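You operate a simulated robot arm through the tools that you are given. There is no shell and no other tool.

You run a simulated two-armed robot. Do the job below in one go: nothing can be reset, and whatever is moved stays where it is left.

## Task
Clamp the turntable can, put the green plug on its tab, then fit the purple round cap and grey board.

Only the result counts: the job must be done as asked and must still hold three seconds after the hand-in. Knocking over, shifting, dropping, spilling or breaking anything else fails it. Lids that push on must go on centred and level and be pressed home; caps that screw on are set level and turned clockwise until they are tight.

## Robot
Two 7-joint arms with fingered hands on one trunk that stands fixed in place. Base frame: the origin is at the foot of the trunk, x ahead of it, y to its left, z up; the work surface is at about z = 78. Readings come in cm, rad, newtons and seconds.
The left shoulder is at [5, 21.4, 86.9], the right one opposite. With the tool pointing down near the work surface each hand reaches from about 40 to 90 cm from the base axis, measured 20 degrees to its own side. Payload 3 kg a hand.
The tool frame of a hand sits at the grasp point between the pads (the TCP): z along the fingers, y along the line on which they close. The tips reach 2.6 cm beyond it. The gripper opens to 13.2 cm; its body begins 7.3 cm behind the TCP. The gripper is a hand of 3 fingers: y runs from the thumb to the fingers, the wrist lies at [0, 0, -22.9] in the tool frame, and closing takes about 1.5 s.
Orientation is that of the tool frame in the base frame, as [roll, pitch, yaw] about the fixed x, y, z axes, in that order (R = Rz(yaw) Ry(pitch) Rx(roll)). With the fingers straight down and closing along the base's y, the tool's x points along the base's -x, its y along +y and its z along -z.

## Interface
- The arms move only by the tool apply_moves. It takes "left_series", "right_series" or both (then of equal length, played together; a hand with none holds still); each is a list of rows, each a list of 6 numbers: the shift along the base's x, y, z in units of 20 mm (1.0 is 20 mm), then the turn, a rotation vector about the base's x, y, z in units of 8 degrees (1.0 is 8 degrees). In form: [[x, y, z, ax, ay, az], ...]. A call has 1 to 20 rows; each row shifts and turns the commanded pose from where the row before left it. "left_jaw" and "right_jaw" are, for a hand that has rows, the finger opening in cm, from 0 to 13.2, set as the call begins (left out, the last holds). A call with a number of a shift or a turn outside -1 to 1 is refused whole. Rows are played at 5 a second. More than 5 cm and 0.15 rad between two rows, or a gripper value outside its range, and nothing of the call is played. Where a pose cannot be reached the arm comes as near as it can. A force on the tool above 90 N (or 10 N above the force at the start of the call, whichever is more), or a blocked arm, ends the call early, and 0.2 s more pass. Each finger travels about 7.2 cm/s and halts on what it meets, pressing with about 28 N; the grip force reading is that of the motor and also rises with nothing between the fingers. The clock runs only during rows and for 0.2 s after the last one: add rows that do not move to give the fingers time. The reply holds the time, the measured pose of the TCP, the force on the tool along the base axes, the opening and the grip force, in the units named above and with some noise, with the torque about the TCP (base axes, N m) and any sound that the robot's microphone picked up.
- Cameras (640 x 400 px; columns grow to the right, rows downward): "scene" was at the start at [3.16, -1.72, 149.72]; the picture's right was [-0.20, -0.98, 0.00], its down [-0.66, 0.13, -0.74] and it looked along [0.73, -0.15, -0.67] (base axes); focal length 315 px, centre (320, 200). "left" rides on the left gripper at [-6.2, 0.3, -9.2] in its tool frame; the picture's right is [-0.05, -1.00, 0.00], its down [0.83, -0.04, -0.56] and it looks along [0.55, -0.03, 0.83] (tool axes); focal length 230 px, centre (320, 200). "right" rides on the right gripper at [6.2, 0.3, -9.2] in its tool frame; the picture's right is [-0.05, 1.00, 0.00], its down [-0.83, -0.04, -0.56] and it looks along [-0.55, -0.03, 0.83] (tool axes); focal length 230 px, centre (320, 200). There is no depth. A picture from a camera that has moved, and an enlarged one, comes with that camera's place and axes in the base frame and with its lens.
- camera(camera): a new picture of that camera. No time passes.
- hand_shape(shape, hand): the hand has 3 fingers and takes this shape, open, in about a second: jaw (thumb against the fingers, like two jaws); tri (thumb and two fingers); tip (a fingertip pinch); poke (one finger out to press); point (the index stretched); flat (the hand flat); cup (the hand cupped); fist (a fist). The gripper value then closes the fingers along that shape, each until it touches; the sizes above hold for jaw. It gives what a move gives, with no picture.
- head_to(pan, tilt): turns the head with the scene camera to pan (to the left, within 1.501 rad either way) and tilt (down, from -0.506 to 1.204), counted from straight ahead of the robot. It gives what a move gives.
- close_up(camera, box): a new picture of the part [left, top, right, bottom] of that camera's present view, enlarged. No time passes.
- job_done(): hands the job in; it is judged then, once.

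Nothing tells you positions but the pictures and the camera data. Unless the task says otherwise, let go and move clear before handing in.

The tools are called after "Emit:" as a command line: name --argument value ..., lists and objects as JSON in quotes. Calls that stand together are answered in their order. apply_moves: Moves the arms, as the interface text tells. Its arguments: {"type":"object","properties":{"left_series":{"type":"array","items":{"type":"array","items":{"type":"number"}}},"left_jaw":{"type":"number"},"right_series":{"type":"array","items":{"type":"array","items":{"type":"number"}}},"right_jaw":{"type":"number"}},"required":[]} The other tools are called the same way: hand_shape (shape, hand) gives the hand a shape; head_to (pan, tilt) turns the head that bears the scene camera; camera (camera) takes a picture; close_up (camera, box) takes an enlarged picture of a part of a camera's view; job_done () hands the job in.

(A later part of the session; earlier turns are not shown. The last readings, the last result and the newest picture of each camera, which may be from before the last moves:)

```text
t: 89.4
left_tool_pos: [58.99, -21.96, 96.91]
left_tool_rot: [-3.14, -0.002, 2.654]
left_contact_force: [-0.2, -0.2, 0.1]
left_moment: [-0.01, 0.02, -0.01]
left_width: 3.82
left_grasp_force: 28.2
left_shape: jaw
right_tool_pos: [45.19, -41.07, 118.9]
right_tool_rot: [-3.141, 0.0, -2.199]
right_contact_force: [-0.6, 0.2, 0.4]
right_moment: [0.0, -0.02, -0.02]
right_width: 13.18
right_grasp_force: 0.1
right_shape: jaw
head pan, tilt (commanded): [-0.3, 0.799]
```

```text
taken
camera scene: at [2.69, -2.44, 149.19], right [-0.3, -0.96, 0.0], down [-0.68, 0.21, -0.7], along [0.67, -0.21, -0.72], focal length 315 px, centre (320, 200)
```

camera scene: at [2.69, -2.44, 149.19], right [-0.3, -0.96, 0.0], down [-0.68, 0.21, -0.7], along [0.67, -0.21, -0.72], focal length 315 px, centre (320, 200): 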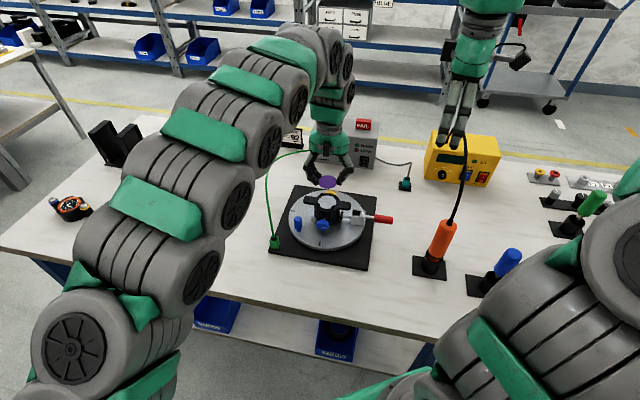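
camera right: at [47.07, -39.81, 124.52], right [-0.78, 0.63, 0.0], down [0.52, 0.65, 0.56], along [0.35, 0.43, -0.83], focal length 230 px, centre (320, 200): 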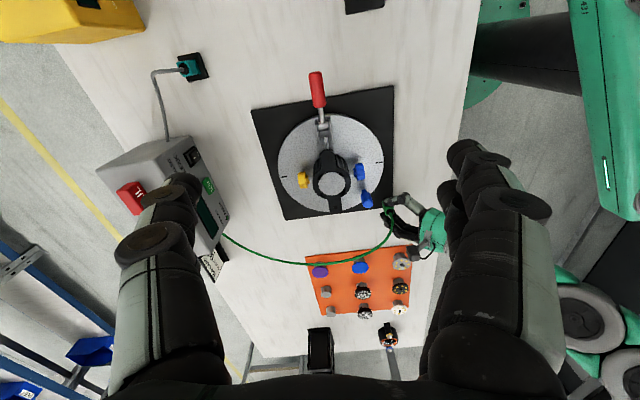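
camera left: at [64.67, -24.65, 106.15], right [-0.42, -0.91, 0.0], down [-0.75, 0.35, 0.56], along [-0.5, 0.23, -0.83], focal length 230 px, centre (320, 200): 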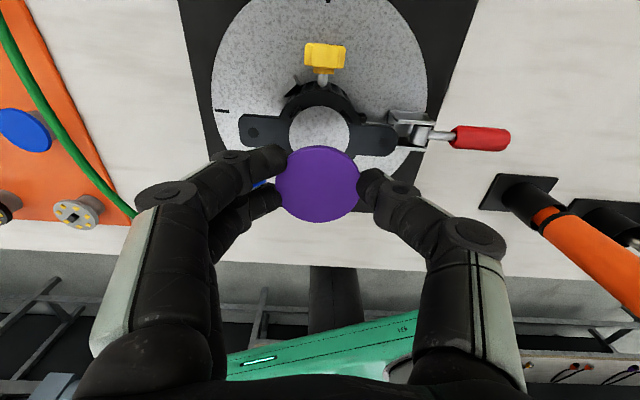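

The disc hovers over the can. I measure both from the head and wrist cameras.

Emit:
close_up --camera "scene" --box '[295, 165, 365, 225]'

Emit:
close_up --camera "left" --box '[230, 60, 410, 230]'

```text
6.67 times, centred on (330, 195) of scene
camera zoom: at [2.69, -2.44, 149.19], right [-0.3, -0.96, 0.0], down [-0.68, 0.21, -0.7], along [0.67, -0.21, -0.72], focal length 2098 px, centre (253, 233)
```

zoom: 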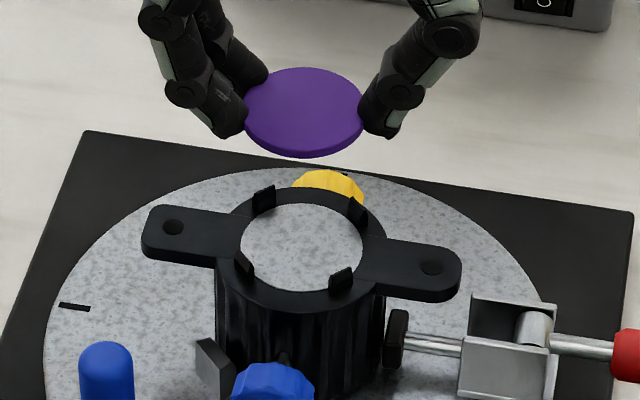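

```text
2.35 times, centred on (320, 145) of left
camera zoom: at [64.67, -24.65, 106.15], right [-0.42, -0.91, 0.0], down [-0.75, 0.35, 0.56], along [-0.5, 0.23, -0.83], focal length 541 px, centre (320, 329)
```

zoom: 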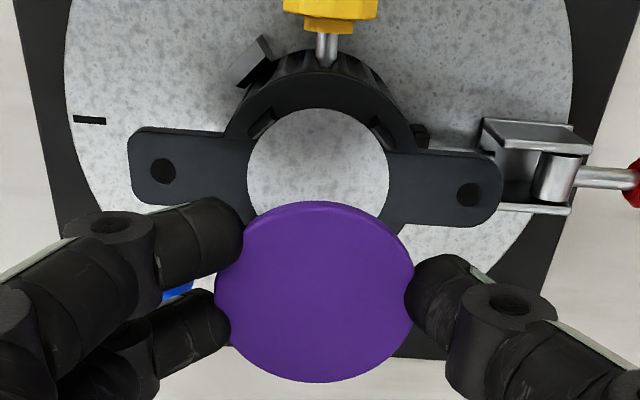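

Both views put the disc centred over the can within a millimetre or so. I lower it close above the clips and compare again.

Emit:
apply_moves --left_series '[[0, -0.03, -0.6, 0, 0, 0], [0, 0, -0.6, 0, 0, 0], [0, 0, -0.5, 0, 0, 0], [0, 0, -0.4, 0, 0, 0]]'

Emit:
close_up --camera "scene" --box '[300, 180, 360, 225]'

Emit:
close_up --camera "left" --box '[230, 60, 410, 230]'

```text
t: 90.4
left_tool_pos: [59.0, -22.14, 92.69]
left_tool_rot: [3.142, 0.002, 2.653]
left_contact_force: [0.0, 0.0, 0.2]
left_moment: [-0.03, 0.0, -0.01]
left_width: 3.81
left_grasp_force: 28.0
left_shape: jaw
right_tool_pos: [45.11, -40.97, 118.97]
right_tool_rot: [-3.14, -0.001, -2.199]
right_contact_force: [-1.0, 0.5, -0.9]
right_moment: [-0.03, 0.04, 0.01]
right_width: 13.2
right_grasp_force: 0.1
right_shape: jaw
head pan, tilt (commanded): [-0.3, 0.799]
```

```text
8.89 times, centred on (330, 202) of scene
camera zoom: at [2.69, -2.45, 149.19], right [-0.3, -0.96, 0.0], down [-0.68, 0.21, -0.7], along [0.67, -0.21, -0.72], focal length 2797 px, centre (231, 178)
```

zoom: 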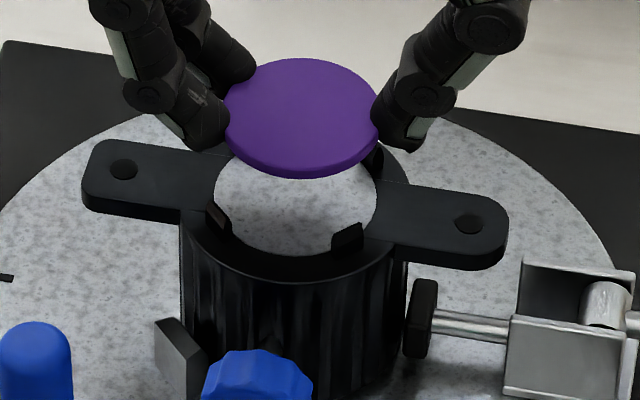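

```text
2.35 times, centred on (320, 145) of left
camera zoom: at [64.68, -24.83, 102.01], right [-0.42, -0.91, 0.0], down [-0.75, 0.35, 0.55], along [-0.5, 0.23, -0.83], focal length 541 px, centre (320, 329)
```

zoom: 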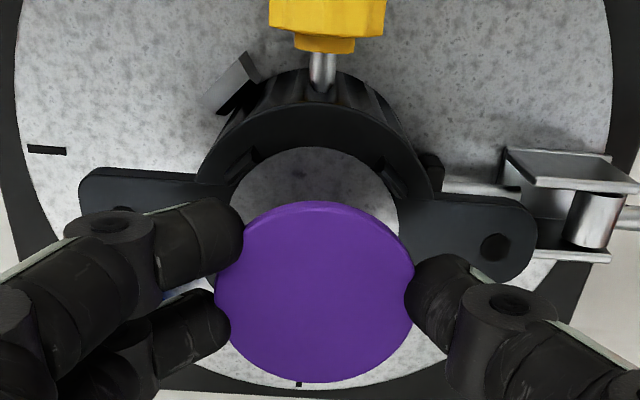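

Careful comparison suggests the disc should move about 2 mm away from the robot. I apply that and lower gently until the fingertips touch the rim.

Emit:
apply_moves --left_series '[[0.095, 0, -0.3, 0, 0, 0], [0, 0, -0.3, 0, 0, 0], [0, 0, -0.2, 0, 0, 0], [0, 0, -0.15, 0, 0, 0]]'

Emit:
close_up --camera "scene" --box '[305, 185, 355, 220]'

Emit:
close_up --camera "left" --box '[230, 60, 410, 230]'

```text
t: 91.4
left_tool_pos: [59.25, -22.02, 90.79]
left_tool_rot: [3.14, -0.001, 2.654]
left_contact_force: [-0.9, 1.0, 4.6]
left_moment: [0.12, -0.1, 0.01]
left_width: 3.83
left_grasp_force: 28.4
left_shape: jaw
right_tool_pos: [44.99, -40.96, 118.89]
right_tool_rot: [-3.14, 0.002, -2.199]
right_contact_force: [0.8, 0.3, 1.1]
right_moment: [-0.02, 0.02, -0.02]
right_width: 13.21
right_grasp_force: 0.1
right_shape: jaw
head pan, tilt (commanded): [-0.3, 0.799]
```

```text
11.43 times, centred on (330, 202) of scene
camera zoom: at [2.68, -2.44, 149.19], right [-0.3, -0.96, 0.0], down [-0.68, 0.21, -0.7], along [0.67, -0.21, -0.72], focal length 3596 px, centre (206, 171)
```

zoom: 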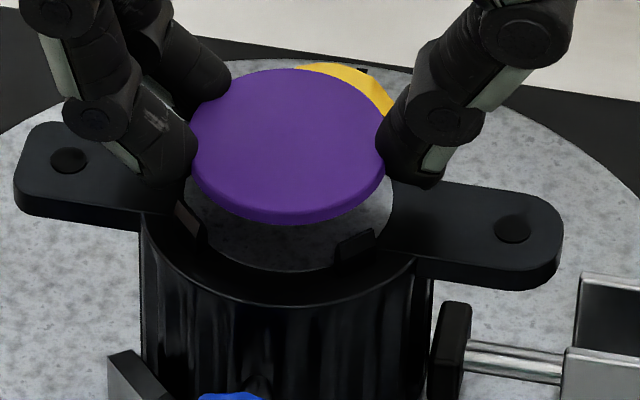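

```text
2.35 times, centred on (320, 145) of left
camera zoom: at [64.89, -24.72, 100.15], right [-0.42, -0.91, 0.0], down [-0.75, 0.35, 0.56], along [-0.5, 0.23, -0.83], focal length 541 px, centre (320, 329)
```

zoom: 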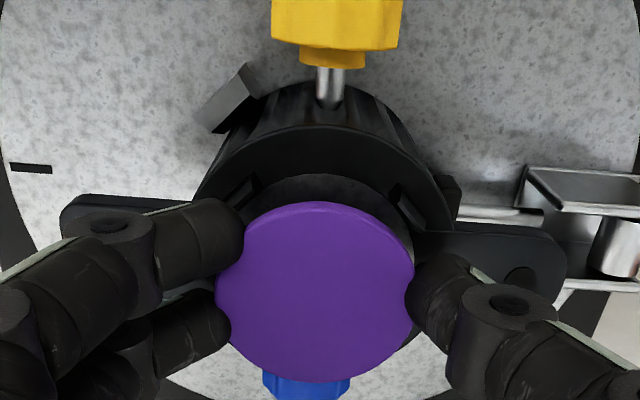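

A fingertip touches one clip's top (the disc sits a bit off the fingers' midline). I rise slightly and turn the hand 9° about the disc so that all fingertips pass between the clips, then lower again.

Emit:
apply_moves --left_series '[[0, 0, 0.3, 0, 0, 0], [0.01, 0.018, 0, 0, 0, 0.55], [0.01, 0.018, 0, 0, 0, 0.55], [0, 0, 0, 0, 0, 0]]'

Emit:
close_up --camera "left" --box '[230, 60, 410, 230]'

Emit:
close_up --camera "scene" --box '[305, 185, 355, 220]'

```text
t: 92.4
left_tool_pos: [59.14, -21.94, 91.34]
left_tool_rot: [3.141, -0.001, 2.808]
left_contact_force: [0.4, -1.1, -0.7]
left_moment: [-0.01, -0.01, 0.0]
left_width: 3.82
left_grasp_force: 27.8
left_shape: jaw
right_tool_pos: [45.08, -40.82, 118.92]
right_tool_rot: [-3.141, 0.001, -2.199]
right_contact_force: [0.5, -0.8, -0.1]
right_moment: [0.01, 0.0, 0.01]
right_width: 13.18
right_grasp_force: 0.1
right_shape: jaw
head pan, tilt (commanded): [-0.3, 0.799]
```

```text
2.35 times, centred on (320, 145) of left
camera zoom: at [65.21, -23.76, 100.69], right [-0.28, -0.96, 0.0], down [-0.8, 0.23, 0.56], along [-0.53, 0.15, -0.83], focal length 541 px, centre (320, 329)
```

zoom: 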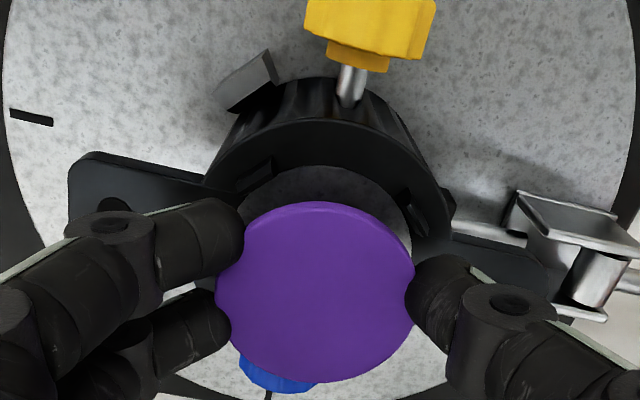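

```text
11.43 times, centred on (330, 202) of scene
camera zoom: at [2.69, -2.45, 149.19], right [-0.3, -0.96, 0.0], down [-0.68, 0.21, -0.7], along [0.67, -0.21, -0.72], focal length 3596 px, centre (206, 171)
```

zoom: 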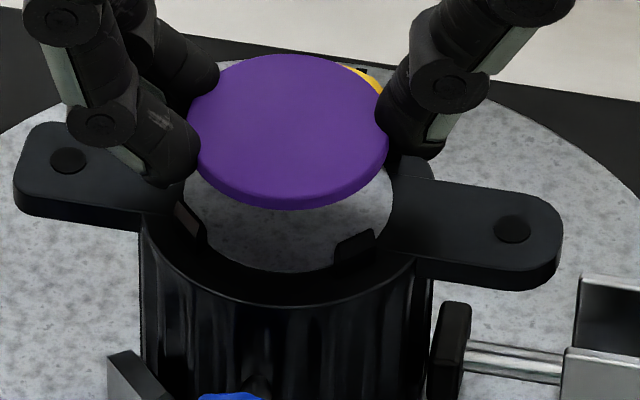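

Emit:
close_up --camera "left" --box '[275, 95, 365, 165]'

Emit:
close_up --camera "left" --box '[270, 120, 370, 230]'

Emit:
close_up --camera "scene" --box '[315, 188, 345, 212]'

```text
5.71 times, centred on (320, 130) of left
camera zoom: at [65.21, -23.76, 100.69], right [-0.28, -0.96, 0.0], down [-0.8, 0.23, 0.56], along [-0.53, 0.15, -0.83], focal length 1315 px, centre (320, 600)
```

zoom: 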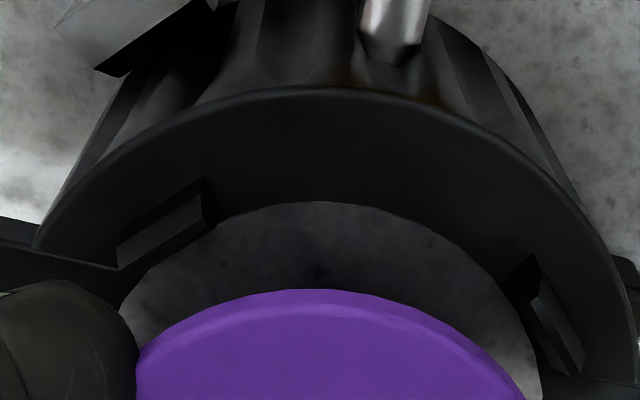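

```text
3.64 times, centred on (320, 175) of left
camera zoom: at [65.21, -23.76, 100.69], right [-0.28, -0.96, 0.0], down [-0.8, 0.23, 0.56], along [-0.53, 0.15, -0.83], focal length 837 px, centre (320, 291)
```

zoom: 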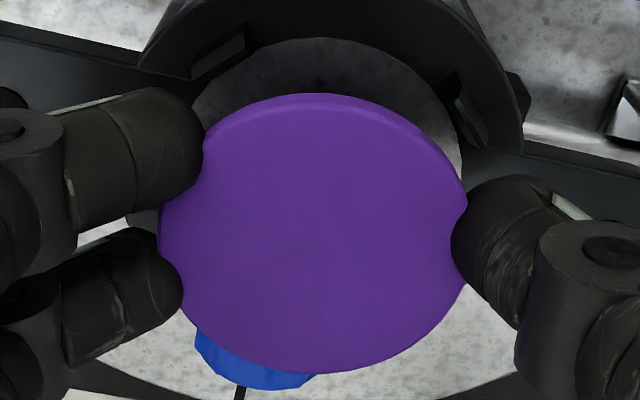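

```text
16.00 times, centred on (330, 200) of scene
camera zoom: at [2.69, -2.45, 149.19], right [-0.3, -0.96, 0.0], down [-0.68, 0.21, -0.7], along [0.67, -0.21, -0.72], focal length 5034 px, centre (160, 200)
```

zoom: 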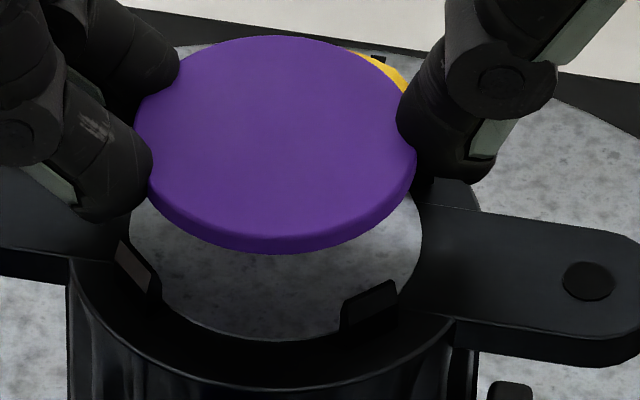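

Well aligned in both views now. I lower again gently.

Emit:
apply_moves --left_series '[[0.027, -0.014, -0.2, 0, 0, 0], [0, 0, -0.15, 0, 0, 0], [0, 0, -0.1, 0, 0, 0]]'

Emit:
close_up --camera "scene" --box '[315, 188, 345, 212]'

```text
t: 93.2
left_tool_pos: [59.16, -21.94, 90.49]
left_tool_rot: [3.141, -0.001, 2.808]
left_contact_force: [1.2, 0.4, 0.3]
left_moment: [0.07, -0.02, -0.01]
left_width: 3.82
left_grasp_force: 27.8
left_shape: jaw
right_tool_pos: [45.15, -41.0, 118.89]
right_tool_rot: [3.14, 0.001, -2.199]
right_contact_force: [0.5, -0.3, -0.2]
right_moment: [-0.01, 0.0, -0.01]
right_width: 13.18
right_grasp_force: 0.0
right_shape: jaw
head pan, tilt (commanded): [-0.3, 0.799]
```

```text
16.00 times, centred on (330, 200) of scene
camera zoom: at [2.69, -2.44, 149.19], right [-0.3, -0.96, 0.0], down [-0.68, 0.21, -0.7], along [0.67, -0.21, -0.72], focal length 5034 px, centre (160, 200)
```

zoom: 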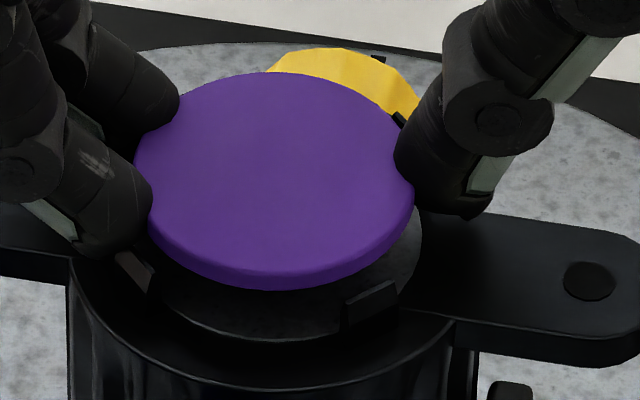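

No touch this time at the former contact height. I continue in 2 mm steps.

Emit:
apply_moves --left_series '[[0, 0, -0.1, 0, 0, 0], [0, 0, -0.1, 0, 0, 0]]'

Emit:
close_up --camera "scene" --box '[315, 188, 345, 212]'

```text
t: 93.8
left_tool_pos: [59.24, -22.03, 90.15]
left_tool_rot: [-3.141, 0.001, 2.808]
left_contact_force: [5.0, 0.6, 4.3]
left_moment: [0.12, -0.09, -0.15]
left_width: 3.82
left_grasp_force: 28.0
left_shape: jaw
right_tool_pos: [45.06, -40.96, 118.79]
right_tool_rot: [-3.141, 0.001, -2.2]
right_contact_force: [-0.2, -0.2, -0.1]
right_moment: [-0.03, 0.01, -0.02]
right_width: 13.17
right_grasp_force: 0.1
right_shape: jaw
head pan, tilt (commanded): [-0.3, 0.799]
```

```text
16.00 times, centred on (330, 200) of scene
camera zoom: at [2.69, -2.44, 149.19], right [-0.3, -0.96, 0.0], down [-0.68, 0.21, -0.7], along [0.67, -0.21, -0.72], focal length 5034 px, centre (160, 200)
```

zoom: 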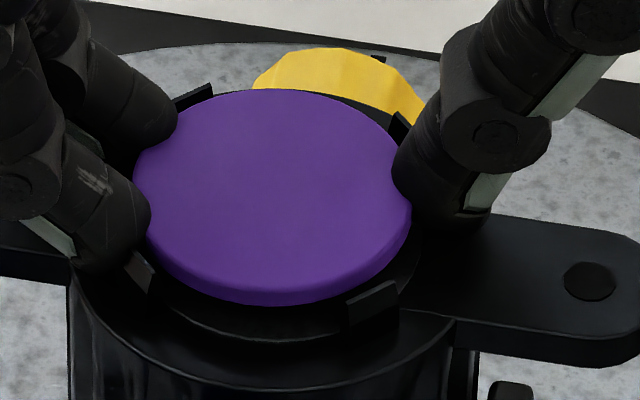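

The nearer finger now just brushes the front-left clip. I rise a hair, turn back 3°, and lower again.

Emit:
apply_moves --left_series '[[0, 0, 0.12, 0, 0, 0], [-0.006, -0.012, 0, 0, 0, -0.38], [0, 0, -0.1, 0, 0, 0], [0, 0, -0.06, 0, 0, 0]]'

Emit:
close_up --camera "scene" --box '[315, 188, 345, 212]'

Emit:
close_up --camera "left" --box '[270, 120, 370, 230]'

```text
t: 94.8
left_tool_pos: [59.28, -22.1, 90.22]
left_tool_rot: [-3.141, 0.0, 2.755]
left_contact_force: [-3.9, 5.5, 12.0]
left_moment: [0.28, 0.1, 0.13]
left_width: 3.8
left_grasp_force: 27.8
left_shape: jaw
right_tool_pos: [45.16, -40.94, 118.91]
right_tool_rot: [-3.141, 0.0, -2.2]
right_contact_force: [0.3, -0.6, 0.2]
right_moment: [0.01, -0.01, -0.01]
right_width: 13.17
right_grasp_force: 0.0
right_shape: jaw
head pan, tilt (commanded): [-0.3, 0.799]
```

```text
16.00 times, centred on (330, 200) of scene
camera zoom: at [2.67, -2.43, 149.19], right [-0.3, -0.96, 0.0], down [-0.68, 0.21, -0.7], along [0.67, -0.21, -0.72], focal length 5034 px, centre (160, 200)
```

zoom: 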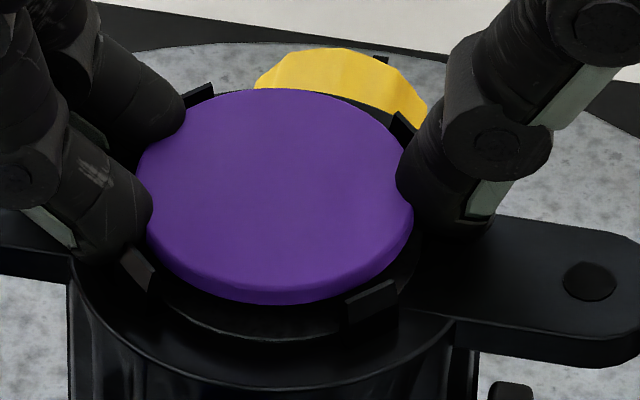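

```text
3.64 times, centred on (320, 175) of left
camera zoom: at [65.16, -24.13, 99.37], right [-0.33, -0.94, 0.0], down [-0.79, 0.27, 0.56], along [-0.52, 0.18, -0.83], focal length 837 px, centre (320, 291)
```

zoom: 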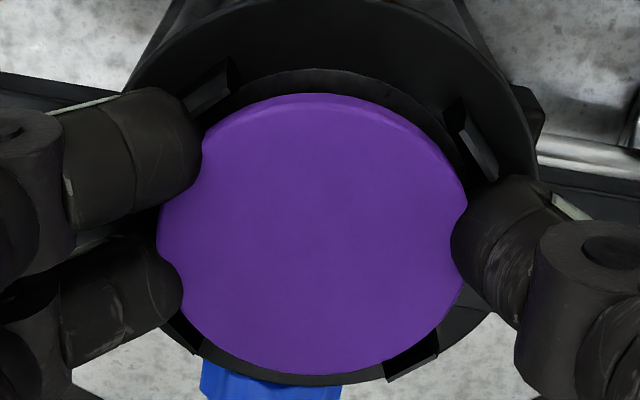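

The disc is framed by the four clips, with the fingertips resting on the rim. I release it here.

Emit:
apply_moves --left_series '[[0, 0, 0.04, 0, 0, 0], [0, 0, 0, 0, 0, 0]]'

Emit:
apply_moves --left_series '[[0, 0, 0, 0, 0, 0], [0, 0, 0, 0, 0, 0], [0, 0, 0, 0, 0, 0], [0, 0, 0, 0, 0, 0]]' --left_jaw 6.5

Emit:
close_up --camera "scene" --box '[315, 188, 345, 212]'

Emit:
close_up --camera "left" --box '[270, 120, 370, 230]'

```text
t: 95.4
left_tool_pos: [59.29, -22.04, 90.0]
left_tool_rot: [3.139, 0.0, 2.752]
left_contact_force: [-1.4, 3.8, 2.8]
left_moment: [0.17, -0.02, 0.12]
left_width: 3.84
left_grasp_force: 28.0
left_shape: jaw
right_tool_pos: [45.19, -40.94, 118.95]
right_tool_rot: [-3.141, 0.001, -2.199]
right_contact_force: [0.4, 0.9, -0.4]
right_moment: [0.03, 0.03, -0.03]
right_width: 13.19
right_grasp_force: 0.0
right_shape: jaw
head pan, tilt (commanded): [-0.3, 0.799]
```

```text
t: 96.4
left_tool_pos: [59.21, -22.13, 90.17]
left_tool_rot: [3.141, 0.0, 2.753]
left_contact_force: [0.1, -1.1, 2.8]
left_moment: [0.06, -0.01, 0.0]
left_width: 6.41
left_grasp_force: 0.1
left_shape: jaw
right_tool_pos: [45.23, -40.95, 119.01]
right_tool_rot: [3.142, 0.0, -2.201]
right_contact_force: [0.3, 0.1, 0.2]
right_moment: [0.02, -0.02, 0.02]
right_width: 13.19
right_grasp_force: 0.0
right_shape: jaw
head pan, tilt (commanded): [-0.3, 0.799]
```

```text
16.00 times, centred on (330, 200) of scene
camera zoom: at [2.68, -2.45, 149.19], right [-0.3, -0.96, 0.0], down [-0.68, 0.21, -0.7], along [0.67, -0.21, -0.72], focal length 5034 px, centre (160, 200)
```

zoom: 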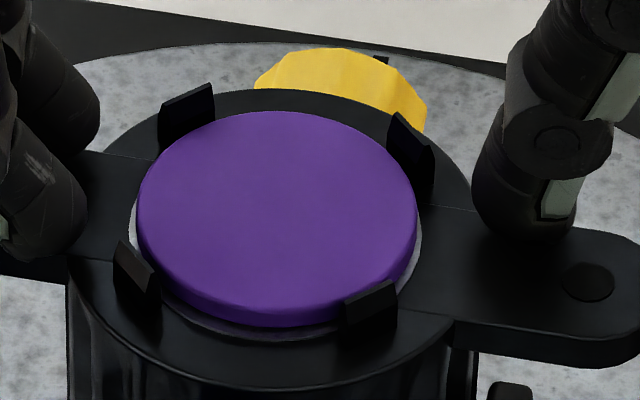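

```text
3.64 times, centred on (320, 175) of left
camera zoom: at [65.17, -24.15, 99.4], right [-0.33, -0.94, 0.0], down [-0.79, 0.27, 0.56], along [-0.52, 0.18, -0.83], focal length 837 px, centre (320, 291)
```

zoom: 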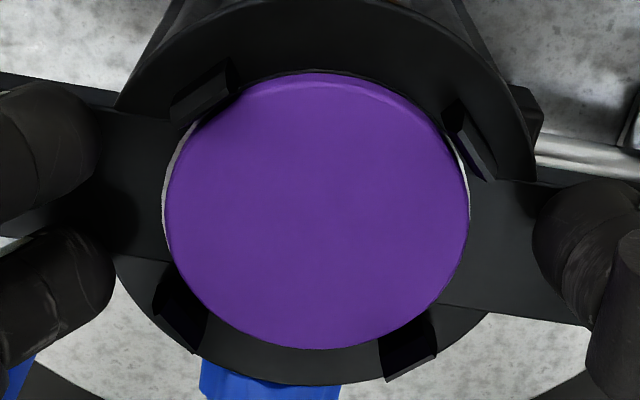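

The purple disc lies level and centred between the four clips. I withdraw straight up and travel to the grey board on the mat.

Emit:
apply_moves --left_series '[[0, 0, 0.4, 0, 0, 0], [0, 0, 0.8, 0, 0, 0], [0, 0, 0.9, 0, 0, 0], [0, 0, 0.9, 0, 0, 0], [0, 0, 0.9, 0, 0, 0], [0, 0.5, 0.9, 0, 0, 0], [0, 0.9, 0, 0, 0, 0], [0, 0.95, 0, 0, 0, 0], [0, 0.95, 0, 0, 0, 0], [0, 0.95, 0, 0, 0, 0], [0, 0.95, 0, 0, 0, 0], [0, 0.95, 0, 0, 0, 0], [0, 0.95, 0, 0, 0, 0], [0, 0.95, 0, 0, 0, 0], [0, 0.95, 0, 0, 0, 0], [0, 0.95, 0, 0, 0, 0], [0, 0.95, 0, 0, 0, 0], [0, 0.95, 0, 0, 0, 0], [0, 0.95, 0, 0, 0, 0], [0, 0.95, 0, 0, 0, 0]]' --left_jaw 8

Emit:
apply_moves --left_series '[[0.1, 0.95, -0.3, 0, 0, 0], [0.2, 0.95, -0.5, 0, 0, 0], [0.2, 0.95, -0.5, 0, 0, 0], [0.2, 0.8, -0.5, 0, 0, 0]]'

Emit:
camera --camera "left"

Emit:
camera --camera "scene"

```text
t: 100.6
left_tool_pos: [59.14, 5.51, 99.76]
left_tool_rot: [-3.14, 0.0, 2.755]
left_contact_force: [0.5, 0.3, -0.1]
left_moment: [-0.02, -0.02, -0.02]
left_width: 7.93
left_grasp_force: 0.0
left_shape: jaw
right_tool_pos: [45.13, -41.04, 118.94]
right_tool_rot: [-3.142, 0.0, -2.2]
right_contact_force: [0.4, -0.3, 0.3]
right_moment: [0.0, -0.01, -0.01]
right_width: 13.21
right_grasp_force: 0.2
right_shape: jaw
head pan, tilt (commanded): [-0.3, 0.799]
```

```text
t: 101.6
left_tool_pos: [60.68, 12.86, 96.07]
left_tool_rot: [3.14, -0.001, 2.754]
left_contact_force: [0.8, 0.0, -0.5]
left_moment: [0.01, 0.01, -0.04]
left_width: 7.95
left_grasp_force: 0.1
left_shape: jaw
right_tool_pos: [45.09, -40.87, 118.91]
right_tool_rot: [3.14, 0.002, -2.201]
right_contact_force: [0.9, -0.1, -1.1]
right_moment: [0.0, 0.01, -0.01]
right_width: 13.22
right_grasp_force: 0.1
right_shape: jaw
head pan, tilt (commanded): [-0.3, 0.799]
```

```text
taken
camera left: at [66.57, 10.68, 105.33], right [-0.33, -0.94, 0.0], down [-0.78, 0.27, 0.56], along [-0.53, 0.18, -0.83], focal length 230 px, centre (320, 200)
```

left: 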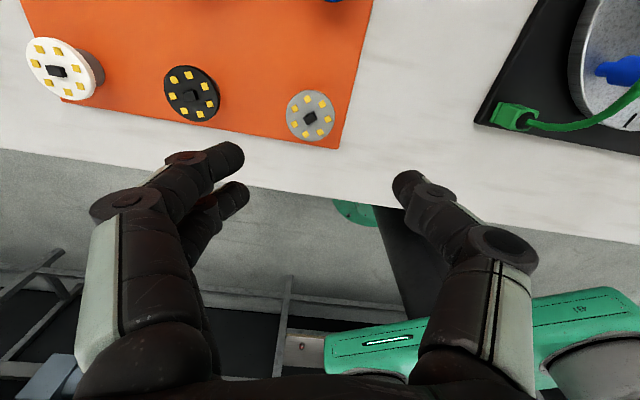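

```text
taken
camera scene: at [2.69, -2.45, 149.19], right [-0.3, -0.96, 0.0], down [-0.68, 0.21, -0.7], along [0.67, -0.21, -0.72], focal length 315 px, centre (320, 200)
```

scene: 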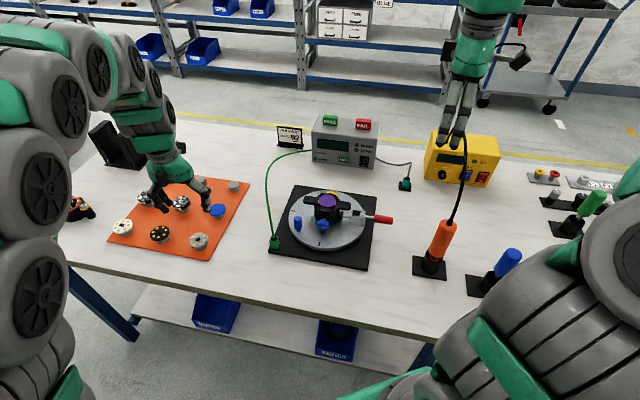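

The purple disc stayed in place. I zoom in on the can, the plug, and the grey board.

Emit:
close_up --camera "scene" --box '[262, 180, 402, 260]'

Emit:
close_up --camera "left" --box '[270, 75, 350, 155]'

Emit:
close_up --camera "scene" --box '[180, 225, 220, 260]'

```text
4.57 times, centred on (332, 220) of scene
camera zoom: at [2.69, -2.45, 149.19], right [-0.3, -0.96, 0.0], down [-0.68, 0.21, -0.7], along [0.67, -0.21, -0.72], focal length 1438 px, centre (265, 109)
```

zoom: 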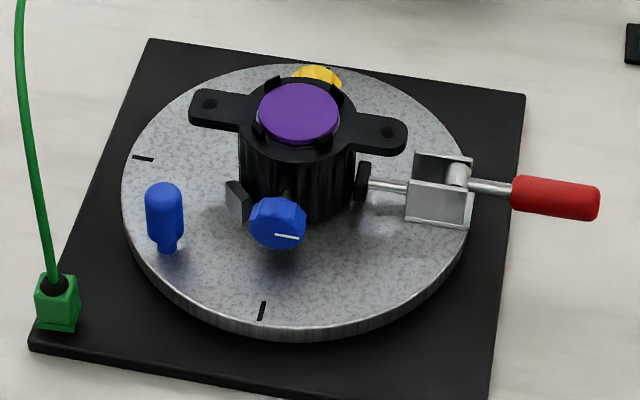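

```text
5.00 times, centred on (310, 115) of left
camera zoom: at [66.57, 10.68, 105.33], right [-0.33, -0.94, 0.0], down [-0.78, 0.27, 0.56], along [-0.53, 0.18, -0.83], focal length 1150 px, centre (370, 625)
```

zoom: 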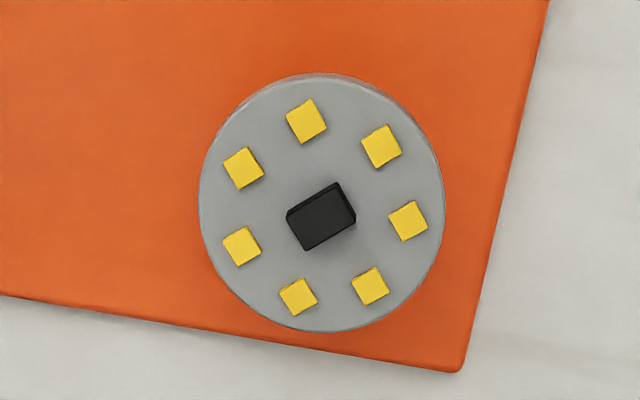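

```text
11.43 times, centred on (200, 242) of scene
camera zoom: at [2.69, -2.45, 149.19], right [-0.3, -0.96, 0.0], down [-0.68, 0.21, -0.7], along [0.67, -0.21, -0.72], focal length 3596 px, centre (1691, -286)
```

zoom: 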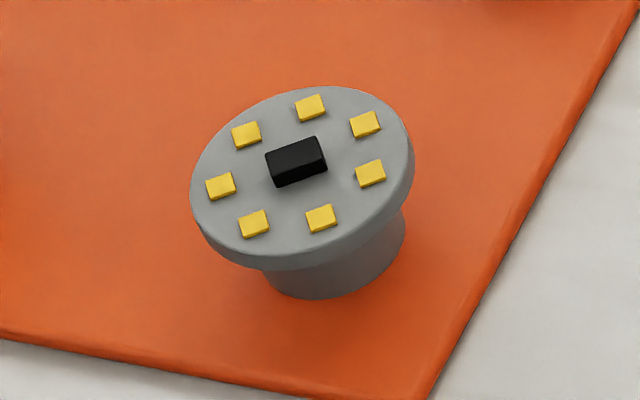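

The board's centre is at about [61.2, 13.7]. I position the hand and lower around it.

Emit:
apply_moves --left_series '[[0.217, 0.147, -0.9, 0, 0, 0], [0.217, 0.147, -0.9, 0, 0, 0], [0, 0, -0.9, 0, 0, 0], [0, 0, -0.9, 0, 0, 0], [0, 0, -0.9, 0, 0, 0], [0, 0, -0.9, 0, 0, 0], [0, 0, -0.5, 0, 0, 0]]' --left_jaw 7.5

Emit:
camera --camera "left"

Emit:
close_up --camera "scene" --box '[165, 205, 235, 260]'

```text
t: 103.2
left_tool_pos: [61.55, 13.23, 84.32]
left_tool_rot: [3.14, -0.001, 2.755]
left_contact_force: [1.0, 0.6, 0.8]
left_moment: [0.02, 0.01, 0.01]
left_width: 7.59
left_grasp_force: 0.2
left_shape: jaw
right_tool_pos: [45.09, -41.05, 119.0]
right_tool_rot: [-3.141, -0.001, -2.2]
right_contact_force: [-0.2, -1.1, -0.5]
right_moment: [-0.01, -0.05, -0.02]
right_width: 13.18
right_grasp_force: 0.1
right_shape: jaw
head pan, tilt (commanded): [-0.3, 0.799]
```

```text
taken
camera left: at [67.42, 11.22, 93.58], right [-0.33, -0.94, 0.0], down [-0.78, 0.27, 0.56], along [-0.53, 0.18, -0.83], focal length 230 px, centre (320, 200)
```

left: 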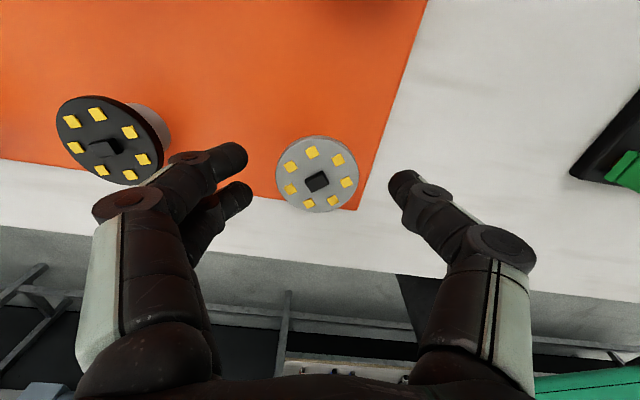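

```text
7.27 times, centred on (200, 232) of scene
camera zoom: at [2.69, -2.45, 149.19], right [-0.3, -0.96, 0.0], down [-0.68, 0.21, -0.7], along [0.67, -0.21, -0.72], focal length 2288 px, centre (1193, -36)
```

zoom: 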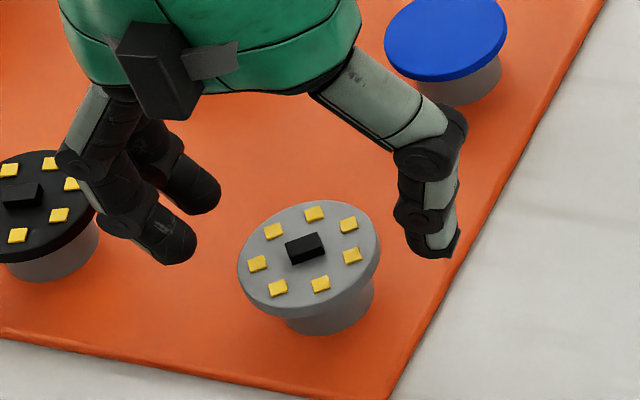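

Aligned, and clear of the black board's stand. I lower to rim height and close.

Emit:
apply_moves --left_series '[[0, 0, -0.35, 0, 0, 0], [0, 0, -0.33, 0, 0, 0]]'

Emit:
apply_moves --left_series '[[0, 0, 0, 0, 0, 0], [0, 0, 0, 0, 0, 0], [0, 0, 0, 0, 0, 0], [0, 0, 0, 0, 0, 0], [0, 0, 0, 0, 0, 0]]' --left_jaw 3.5

Emit:
close_up --camera "left" --box '[220, 110, 420, 240]'

Emit:
close_up --camera "scene" --box '[175, 215, 225, 255]'

```text
t: 103.8
left_tool_pos: [61.62, 13.34, 82.88]
left_tool_rot: [3.141, -0.001, 2.754]
left_contact_force: [-0.3, 0.6, -0.2]
left_moment: [0.0, -0.03, -0.01]
left_width: 7.57
left_grasp_force: 0.0
left_shape: jaw
right_tool_pos: [45.13, -41.02, 118.92]
right_tool_rot: [3.141, 0.0, -2.199]
right_contact_force: [0.4, 0.7, 0.5]
right_moment: [0.01, -0.01, -0.01]
right_width: 13.19
right_grasp_force: 0.0
right_shape: jaw
head pan, tilt (commanded): [-0.3, 0.799]
```

```text
t: 105.0
left_tool_pos: [61.46, 13.43, 83.04]
left_tool_rot: [3.141, -0.001, 2.754]
left_contact_force: [0.1, -0.2, 0.1]
left_moment: [0.0, -0.03, -0.01]
left_width: 4.01
left_grasp_force: 27.6
left_shape: jaw
right_tool_pos: [45.14, -41.0, 118.87]
right_tool_rot: [3.141, 0.0, -2.2]
right_contact_force: [0.6, -0.1, -0.6]
right_moment: [-0.01, -0.04, 0.01]
right_width: 13.19
right_grasp_force: 0.0
right_shape: jaw
head pan, tilt (commanded): [-0.3, 0.799]
```

```text
3.08 times, centred on (320, 175) of left
camera zoom: at [67.45, 11.24, 92.27], right [-0.33, -0.94, 0.0], down [-0.79, 0.27, 0.56], along [-0.52, 0.18, -0.83], focal length 708 px, centre (320, 277)
```

zoom: 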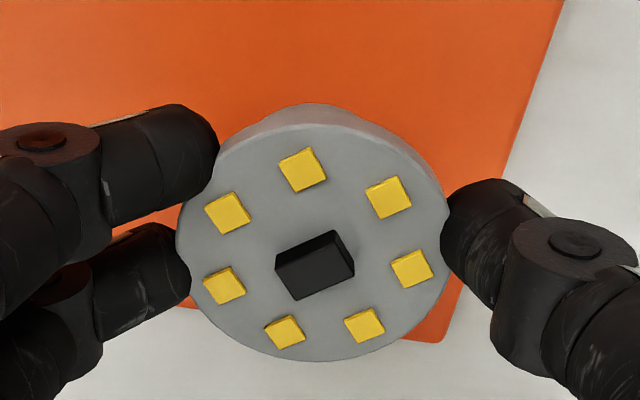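

```text
10.00 times, centred on (200, 235) of scene
camera zoom: at [2.69, -2.45, 149.19], right [-0.3, -0.96, 0.0], down [-0.68, 0.21, -0.7], along [0.67, -0.21, -0.72], focal length 3147 px, centre (1520, -150)
```

zoom: 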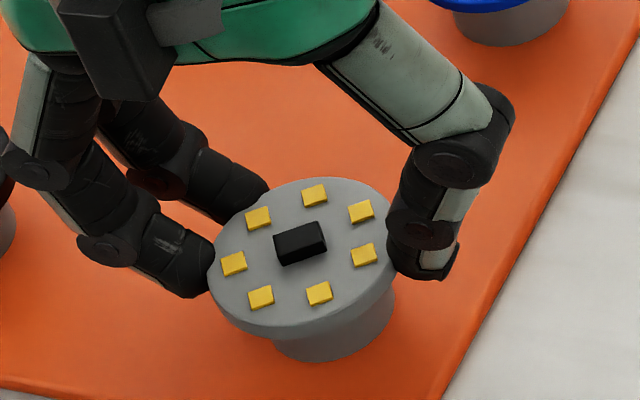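

Good grip on the board's rim. I lift and check.

Emit:
apply_moves --left_series '[[0, 0, 0.2, 0, 0, 0], [0, 0, 0.5, 0, 0, 0], [0, 0, 0.9, 0, 0, 0], [0, 0, 0.9, 0, 0, 0], [0, 0, 0.9, 0, 0, 0], [0, 0, 0.9, 0, 0, 0], [0, 0, 0.9, 0, 0, 0], [0, 0, 0.9, 0, 0, 0], [0, 0, 0.9, 0, 0, 0]]'

Emit:
close_up --camera "left" --box '[220, 110, 420, 240]'

Emit:
close_up --camera "scene" --box '[150, 150, 230, 220]'

```text
t: 107.0
left_tool_pos: [61.57, 13.36, 96.94]
left_tool_rot: [-3.141, 0.0, 2.755]
left_contact_force: [-0.2, 0.2, -0.1]
left_moment: [0.03, -0.01, 0.0]
left_width: 4.0
left_grasp_force: 28.4
left_shape: jaw
right_tool_pos: [45.02, -41.01, 118.98]
right_tool_rot: [3.141, -0.002, -2.199]
right_contact_force: [-0.9, 0.1, 0.5]
right_moment: [0.01, 0.0, -0.02]
right_width: 13.19
right_grasp_force: 0.1
right_shape: jaw
head pan, tilt (commanded): [-0.3, 0.799]
```

```text
3.08 times, centred on (320, 175) of left
camera zoom: at [67.49, 11.2, 106.28], right [-0.33, -0.94, 0.0], down [-0.79, 0.27, 0.56], along [-0.52, 0.18, -0.83], focal length 708 px, centre (320, 277)
```

zoom: 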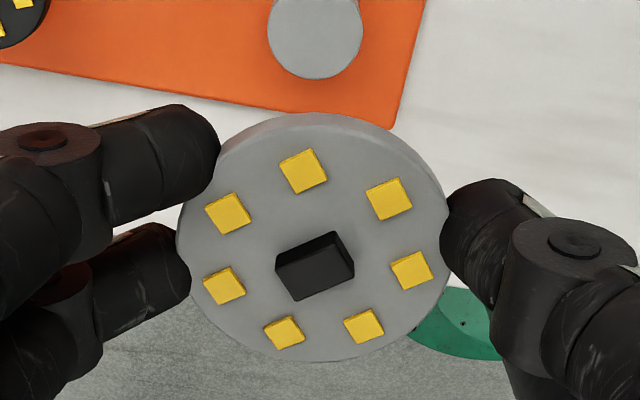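

```text
5.71 times, centred on (190, 185) of scene
camera zoom: at [2.68, -2.45, 149.19], right [-0.3, -0.96, 0.0], down [-0.68, 0.21, -0.7], along [0.67, -0.21, -0.72], focal length 1798 px, centre (1063, 286)
```

zoom: 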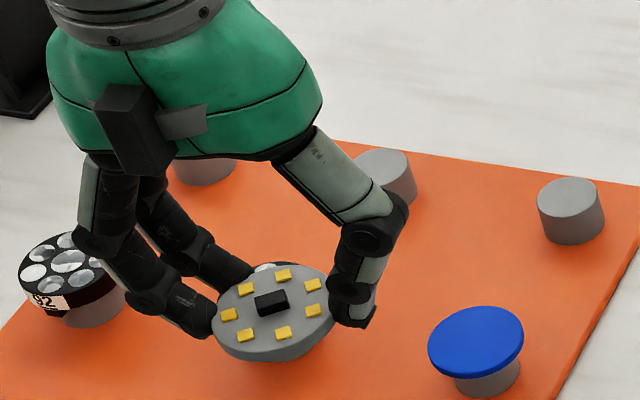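

The board hangs level. I carry it back over to the can, keeping above the cable.

Emit:
apply_moves --left_series '[[-0.06, -0.9, 0.3, 0, 0, 0.1], [-0.06, -0.98, 0.3, 0, 0, 0.1], [-0.06, -0.98, 0.3, 0, 0, 0.09], [-0.06, -0.99, 0.2, 0, 0, 0], [-0.06, -0.99, 0, 0, 0, 0], [-0.06, -0.99, 0, 0, 0, 0], [-0.06, -0.99, 0, 0, 0, 0], [-0.06, -0.99, 0, 0, 0, 0], [-0.06, -0.99, 0, 0, 0, 0], [-0.06, -0.99, 0, 0, 0, 0], [-0.06, -0.99, 0, 0, 0, 0], [-0.06, -0.99, 0, 0, 0, 0], [-0.06, -0.99, 0, 0, 0, 0], [-0.06, -0.99, 0, 0, 0, 0], [-0.06, -0.99, 0, 0, 0, 0], [-0.06, -0.99, 0, 0, 0, 0], [-0.06, -0.99, 0, 0, 0, 0], [-0.06, -0.99, 0, 0, 0, 0]]'

Emit:
camera --camera "left"

Emit:
close_up --camera "scene" --box '[295, 150, 365, 225]'

```text
t: 110.8
left_tool_pos: [59.39, -22.17, 99.31]
left_tool_rot: [-3.141, 0.002, 2.795]
left_contact_force: [-0.3, 0.8, -0.2]
left_moment: [0.0, -0.02, -0.03]
left_width: 3.93
left_grasp_force: 28.5
left_shape: jaw
right_tool_pos: [45.17, -41.0, 118.93]
right_tool_rot: [3.141, 0.0, -2.2]
right_contact_force: [-0.7, 0.1, 0.5]
right_moment: [0.01, 0.03, 0.01]
right_width: 13.2
right_grasp_force: 0.0
right_shape: jaw
head pan, tilt (commanded): [-0.3, 0.799]
```

```text
taken
camera left: at [65.37, -23.98, 108.45], right [-0.29, -0.96, 0.0], down [-0.8, 0.24, 0.55], along [-0.53, 0.16, -0.83], focal length 230 px, centre (320, 200)
```

left: 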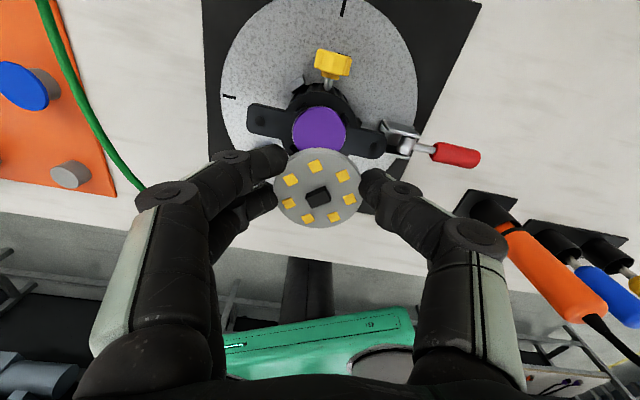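

```text
5.33 times, centred on (330, 188) of scene
camera zoom: at [2.69, -2.45, 149.19], right [-0.3, -0.96, 0.0], down [-0.68, 0.21, -0.7], along [0.67, -0.21, -0.72], focal length 1678 px, centre (267, 267)
```

zoom: 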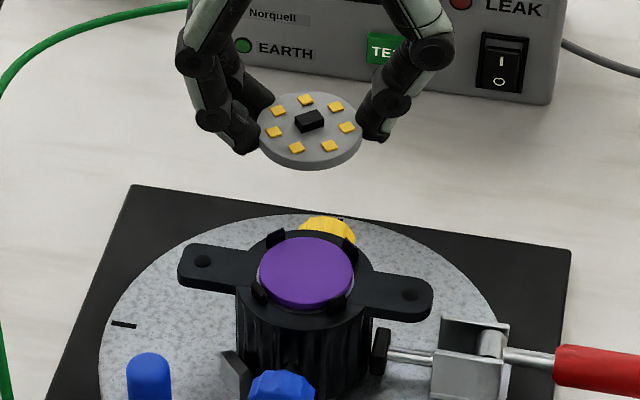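

Board centred above the purple disc. I lower to just above the clips and compare the alignment.

Emit:
apply_moves --left_series '[[0, 0.03, -0.9, 0, 0, 0], [0, 0, -0.9, 0, 0, 0], [0, 0, -0.9, 0, 0, 0], [0, 0, -0.7, 0, 0, 0]]'

Emit:
close_up --camera "scene" --box '[312, 180, 347, 208]'

Emit:
close_up --camera "left" --box '[270, 120, 370, 230]'

Emit:
close_up --camera "left" --box '[230, 60, 410, 230]'

```text
t: 111.8
left_tool_pos: [59.41, -21.9, 92.42]
left_tool_rot: [-3.14, -0.003, 2.795]
left_contact_force: [0.1, 0.2, -1.2]
left_moment: [-0.03, 0.02, 0.0]
left_width: 3.94
left_grasp_force: 28.0
left_shape: jaw
right_tool_pos: [45.07, -41.11, 119.09]
right_tool_rot: [-3.141, 0.0, -2.199]
right_contact_force: [-1.1, 0.2, 0.3]
right_moment: [0.02, -0.01, -0.01]
right_width: 13.19
right_grasp_force: 0.0
right_shape: jaw
head pan, tilt (commanded): [-0.3, 0.799]
```

```text
14.29 times, centred on (330, 194) of scene
camera zoom: at [2.69, -2.45, 149.19], right [-0.3, -0.96, 0.0], down [-0.68, 0.21, -0.7], along [0.67, -0.21, -0.72], focal length 4495 px, centre (184, 286)
```

zoom: 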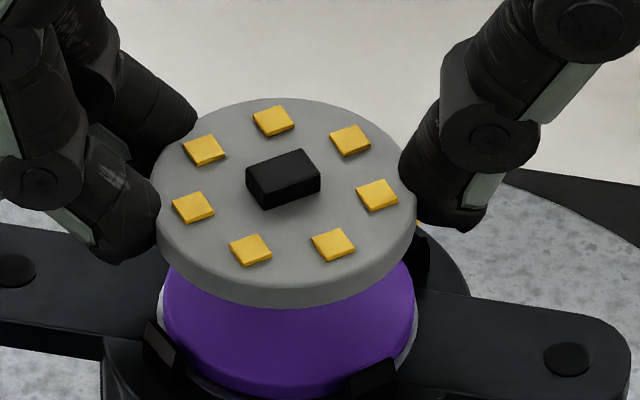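

```text
3.64 times, centred on (320, 175) of left
camera zoom: at [65.36, -23.81, 101.63], right [-0.29, -0.96, 0.0], down [-0.8, 0.24, 0.56], along [-0.53, 0.16, -0.83], focal length 837 px, centre (320, 291)
```

zoom: 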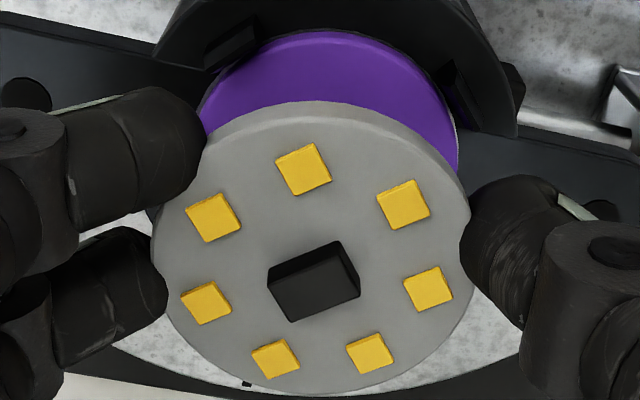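

```text
2.35 times, centred on (320, 145) of left
camera zoom: at [65.36, -23.81, 101.63], right [-0.29, -0.96, 0.0], down [-0.8, 0.24, 0.56], along [-0.53, 0.16, -0.83], focal length 541 px, centre (320, 329)
```

zoom: 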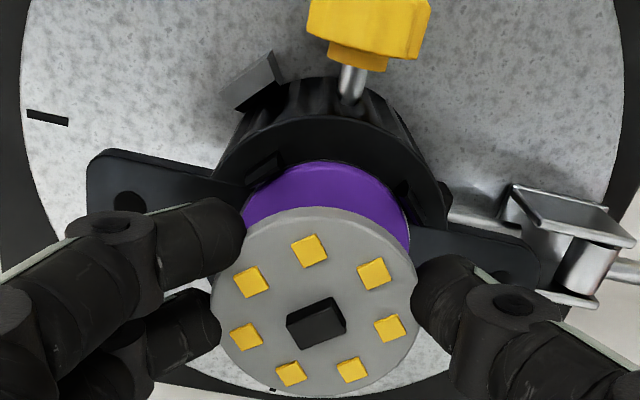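

Scene measurements say the board is centred to within about a millimetre; I nudge it 0.7 mm right and lower.

Emit:
apply_moves --left_series '[[0, -0.035, -0.3, 0, 0, 0], [0, 0, -0.3, 0, 0, 0], [0, 0, -0.15, 0, 0, 0], [0, 0, -0.1, 0, 0, 0]]'

Emit:
close_up --camera "scene" --box '[312, 185, 347, 213]'

Emit:
close_up --camera "left" --box '[270, 120, 370, 230]'

```text
t: 112.8
left_tool_pos: [59.34, -21.97, 90.74]
left_tool_rot: [3.141, 0.0, 2.795]
left_contact_force: [0.7, -0.4, -0.3]
left_moment: [0.01, 0.0, 0.03]
left_width: 3.96
left_grasp_force: 28.0
left_shape: jaw
right_tool_pos: [45.22, -40.94, 118.95]
right_tool_rot: [3.14, 0.001, -2.199]
right_contact_force: [0.4, 0.7, -0.4]
right_moment: [-0.02, 0.02, 0.04]
right_width: 13.18
right_grasp_force: 0.1
right_shape: jaw
head pan, tilt (commanded): [-0.3, 0.799]
```

```text
14.29 times, centred on (330, 199) of scene
camera zoom: at [2.69, -2.45, 149.19], right [-0.3, -0.96, 0.0], down [-0.68, 0.21, -0.7], along [0.67, -0.21, -0.72], focal length 4495 px, centre (184, 214)
```

zoom: 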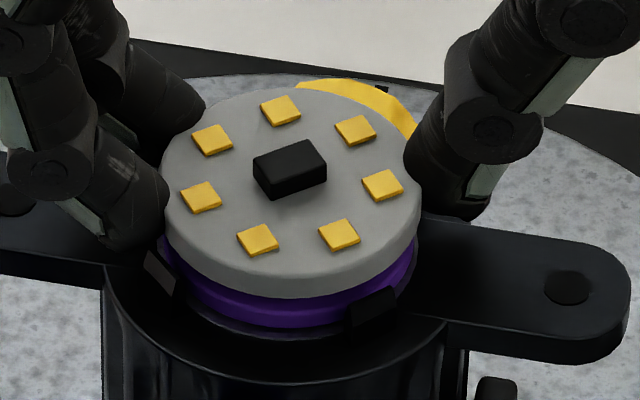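

```text
3.64 times, centred on (320, 175) of left
camera zoom: at [65.35, -23.96, 99.97], right [-0.29, -0.96, 0.0], down [-0.8, 0.24, 0.55], along [-0.53, 0.16, -0.83], focal length 837 px, centre (320, 291)
```

zoom: 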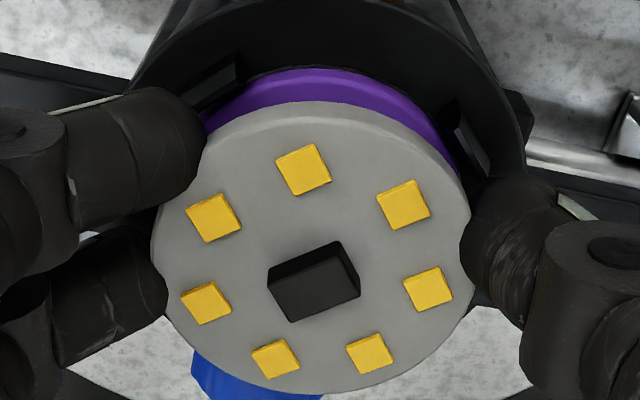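

Still free, and it looks centred. I lower in 2 mm steps.

Emit:
apply_moves --left_series '[[0, 0, -0.1, 0, 0, 0], [0, 0, -0.1, 0, 0, 0]]'

Emit:
close_up --camera "scene" --box '[312, 185, 347, 213]'

```text
t: 113.4
left_tool_pos: [59.44, -22.08, 90.33]
left_tool_rot: [-3.141, 0.0, 2.794]
left_contact_force: [0.7, 0.8, 1.5]
left_moment: [0.04, -0.03, 0.05]
left_width: 3.97
left_grasp_force: 27.7
left_shape: jaw
right_tool_pos: [45.17, -41.04, 118.9]
right_tool_rot: [3.141, 0.0, -2.2]
right_contact_force: [-0.2, 0.0, -0.3]
right_moment: [-0.01, -0.02, -0.03]
right_width: 13.2
right_grasp_force: 0.1
right_shape: jaw
head pan, tilt (commanded): [-0.3, 0.799]
```

```text
14.29 times, centred on (330, 199) of scene
camera zoom: at [2.68, -2.44, 149.19], right [-0.3, -0.96, 0.0], down [-0.68, 0.21, -0.7], along [0.67, -0.21, -0.72], focal length 4495 px, centre (184, 214)
```

zoom: 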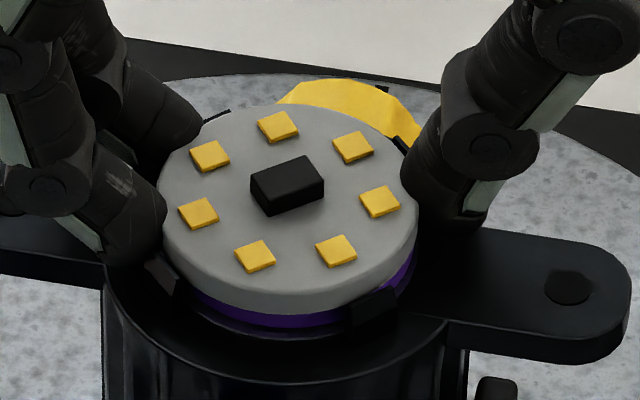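

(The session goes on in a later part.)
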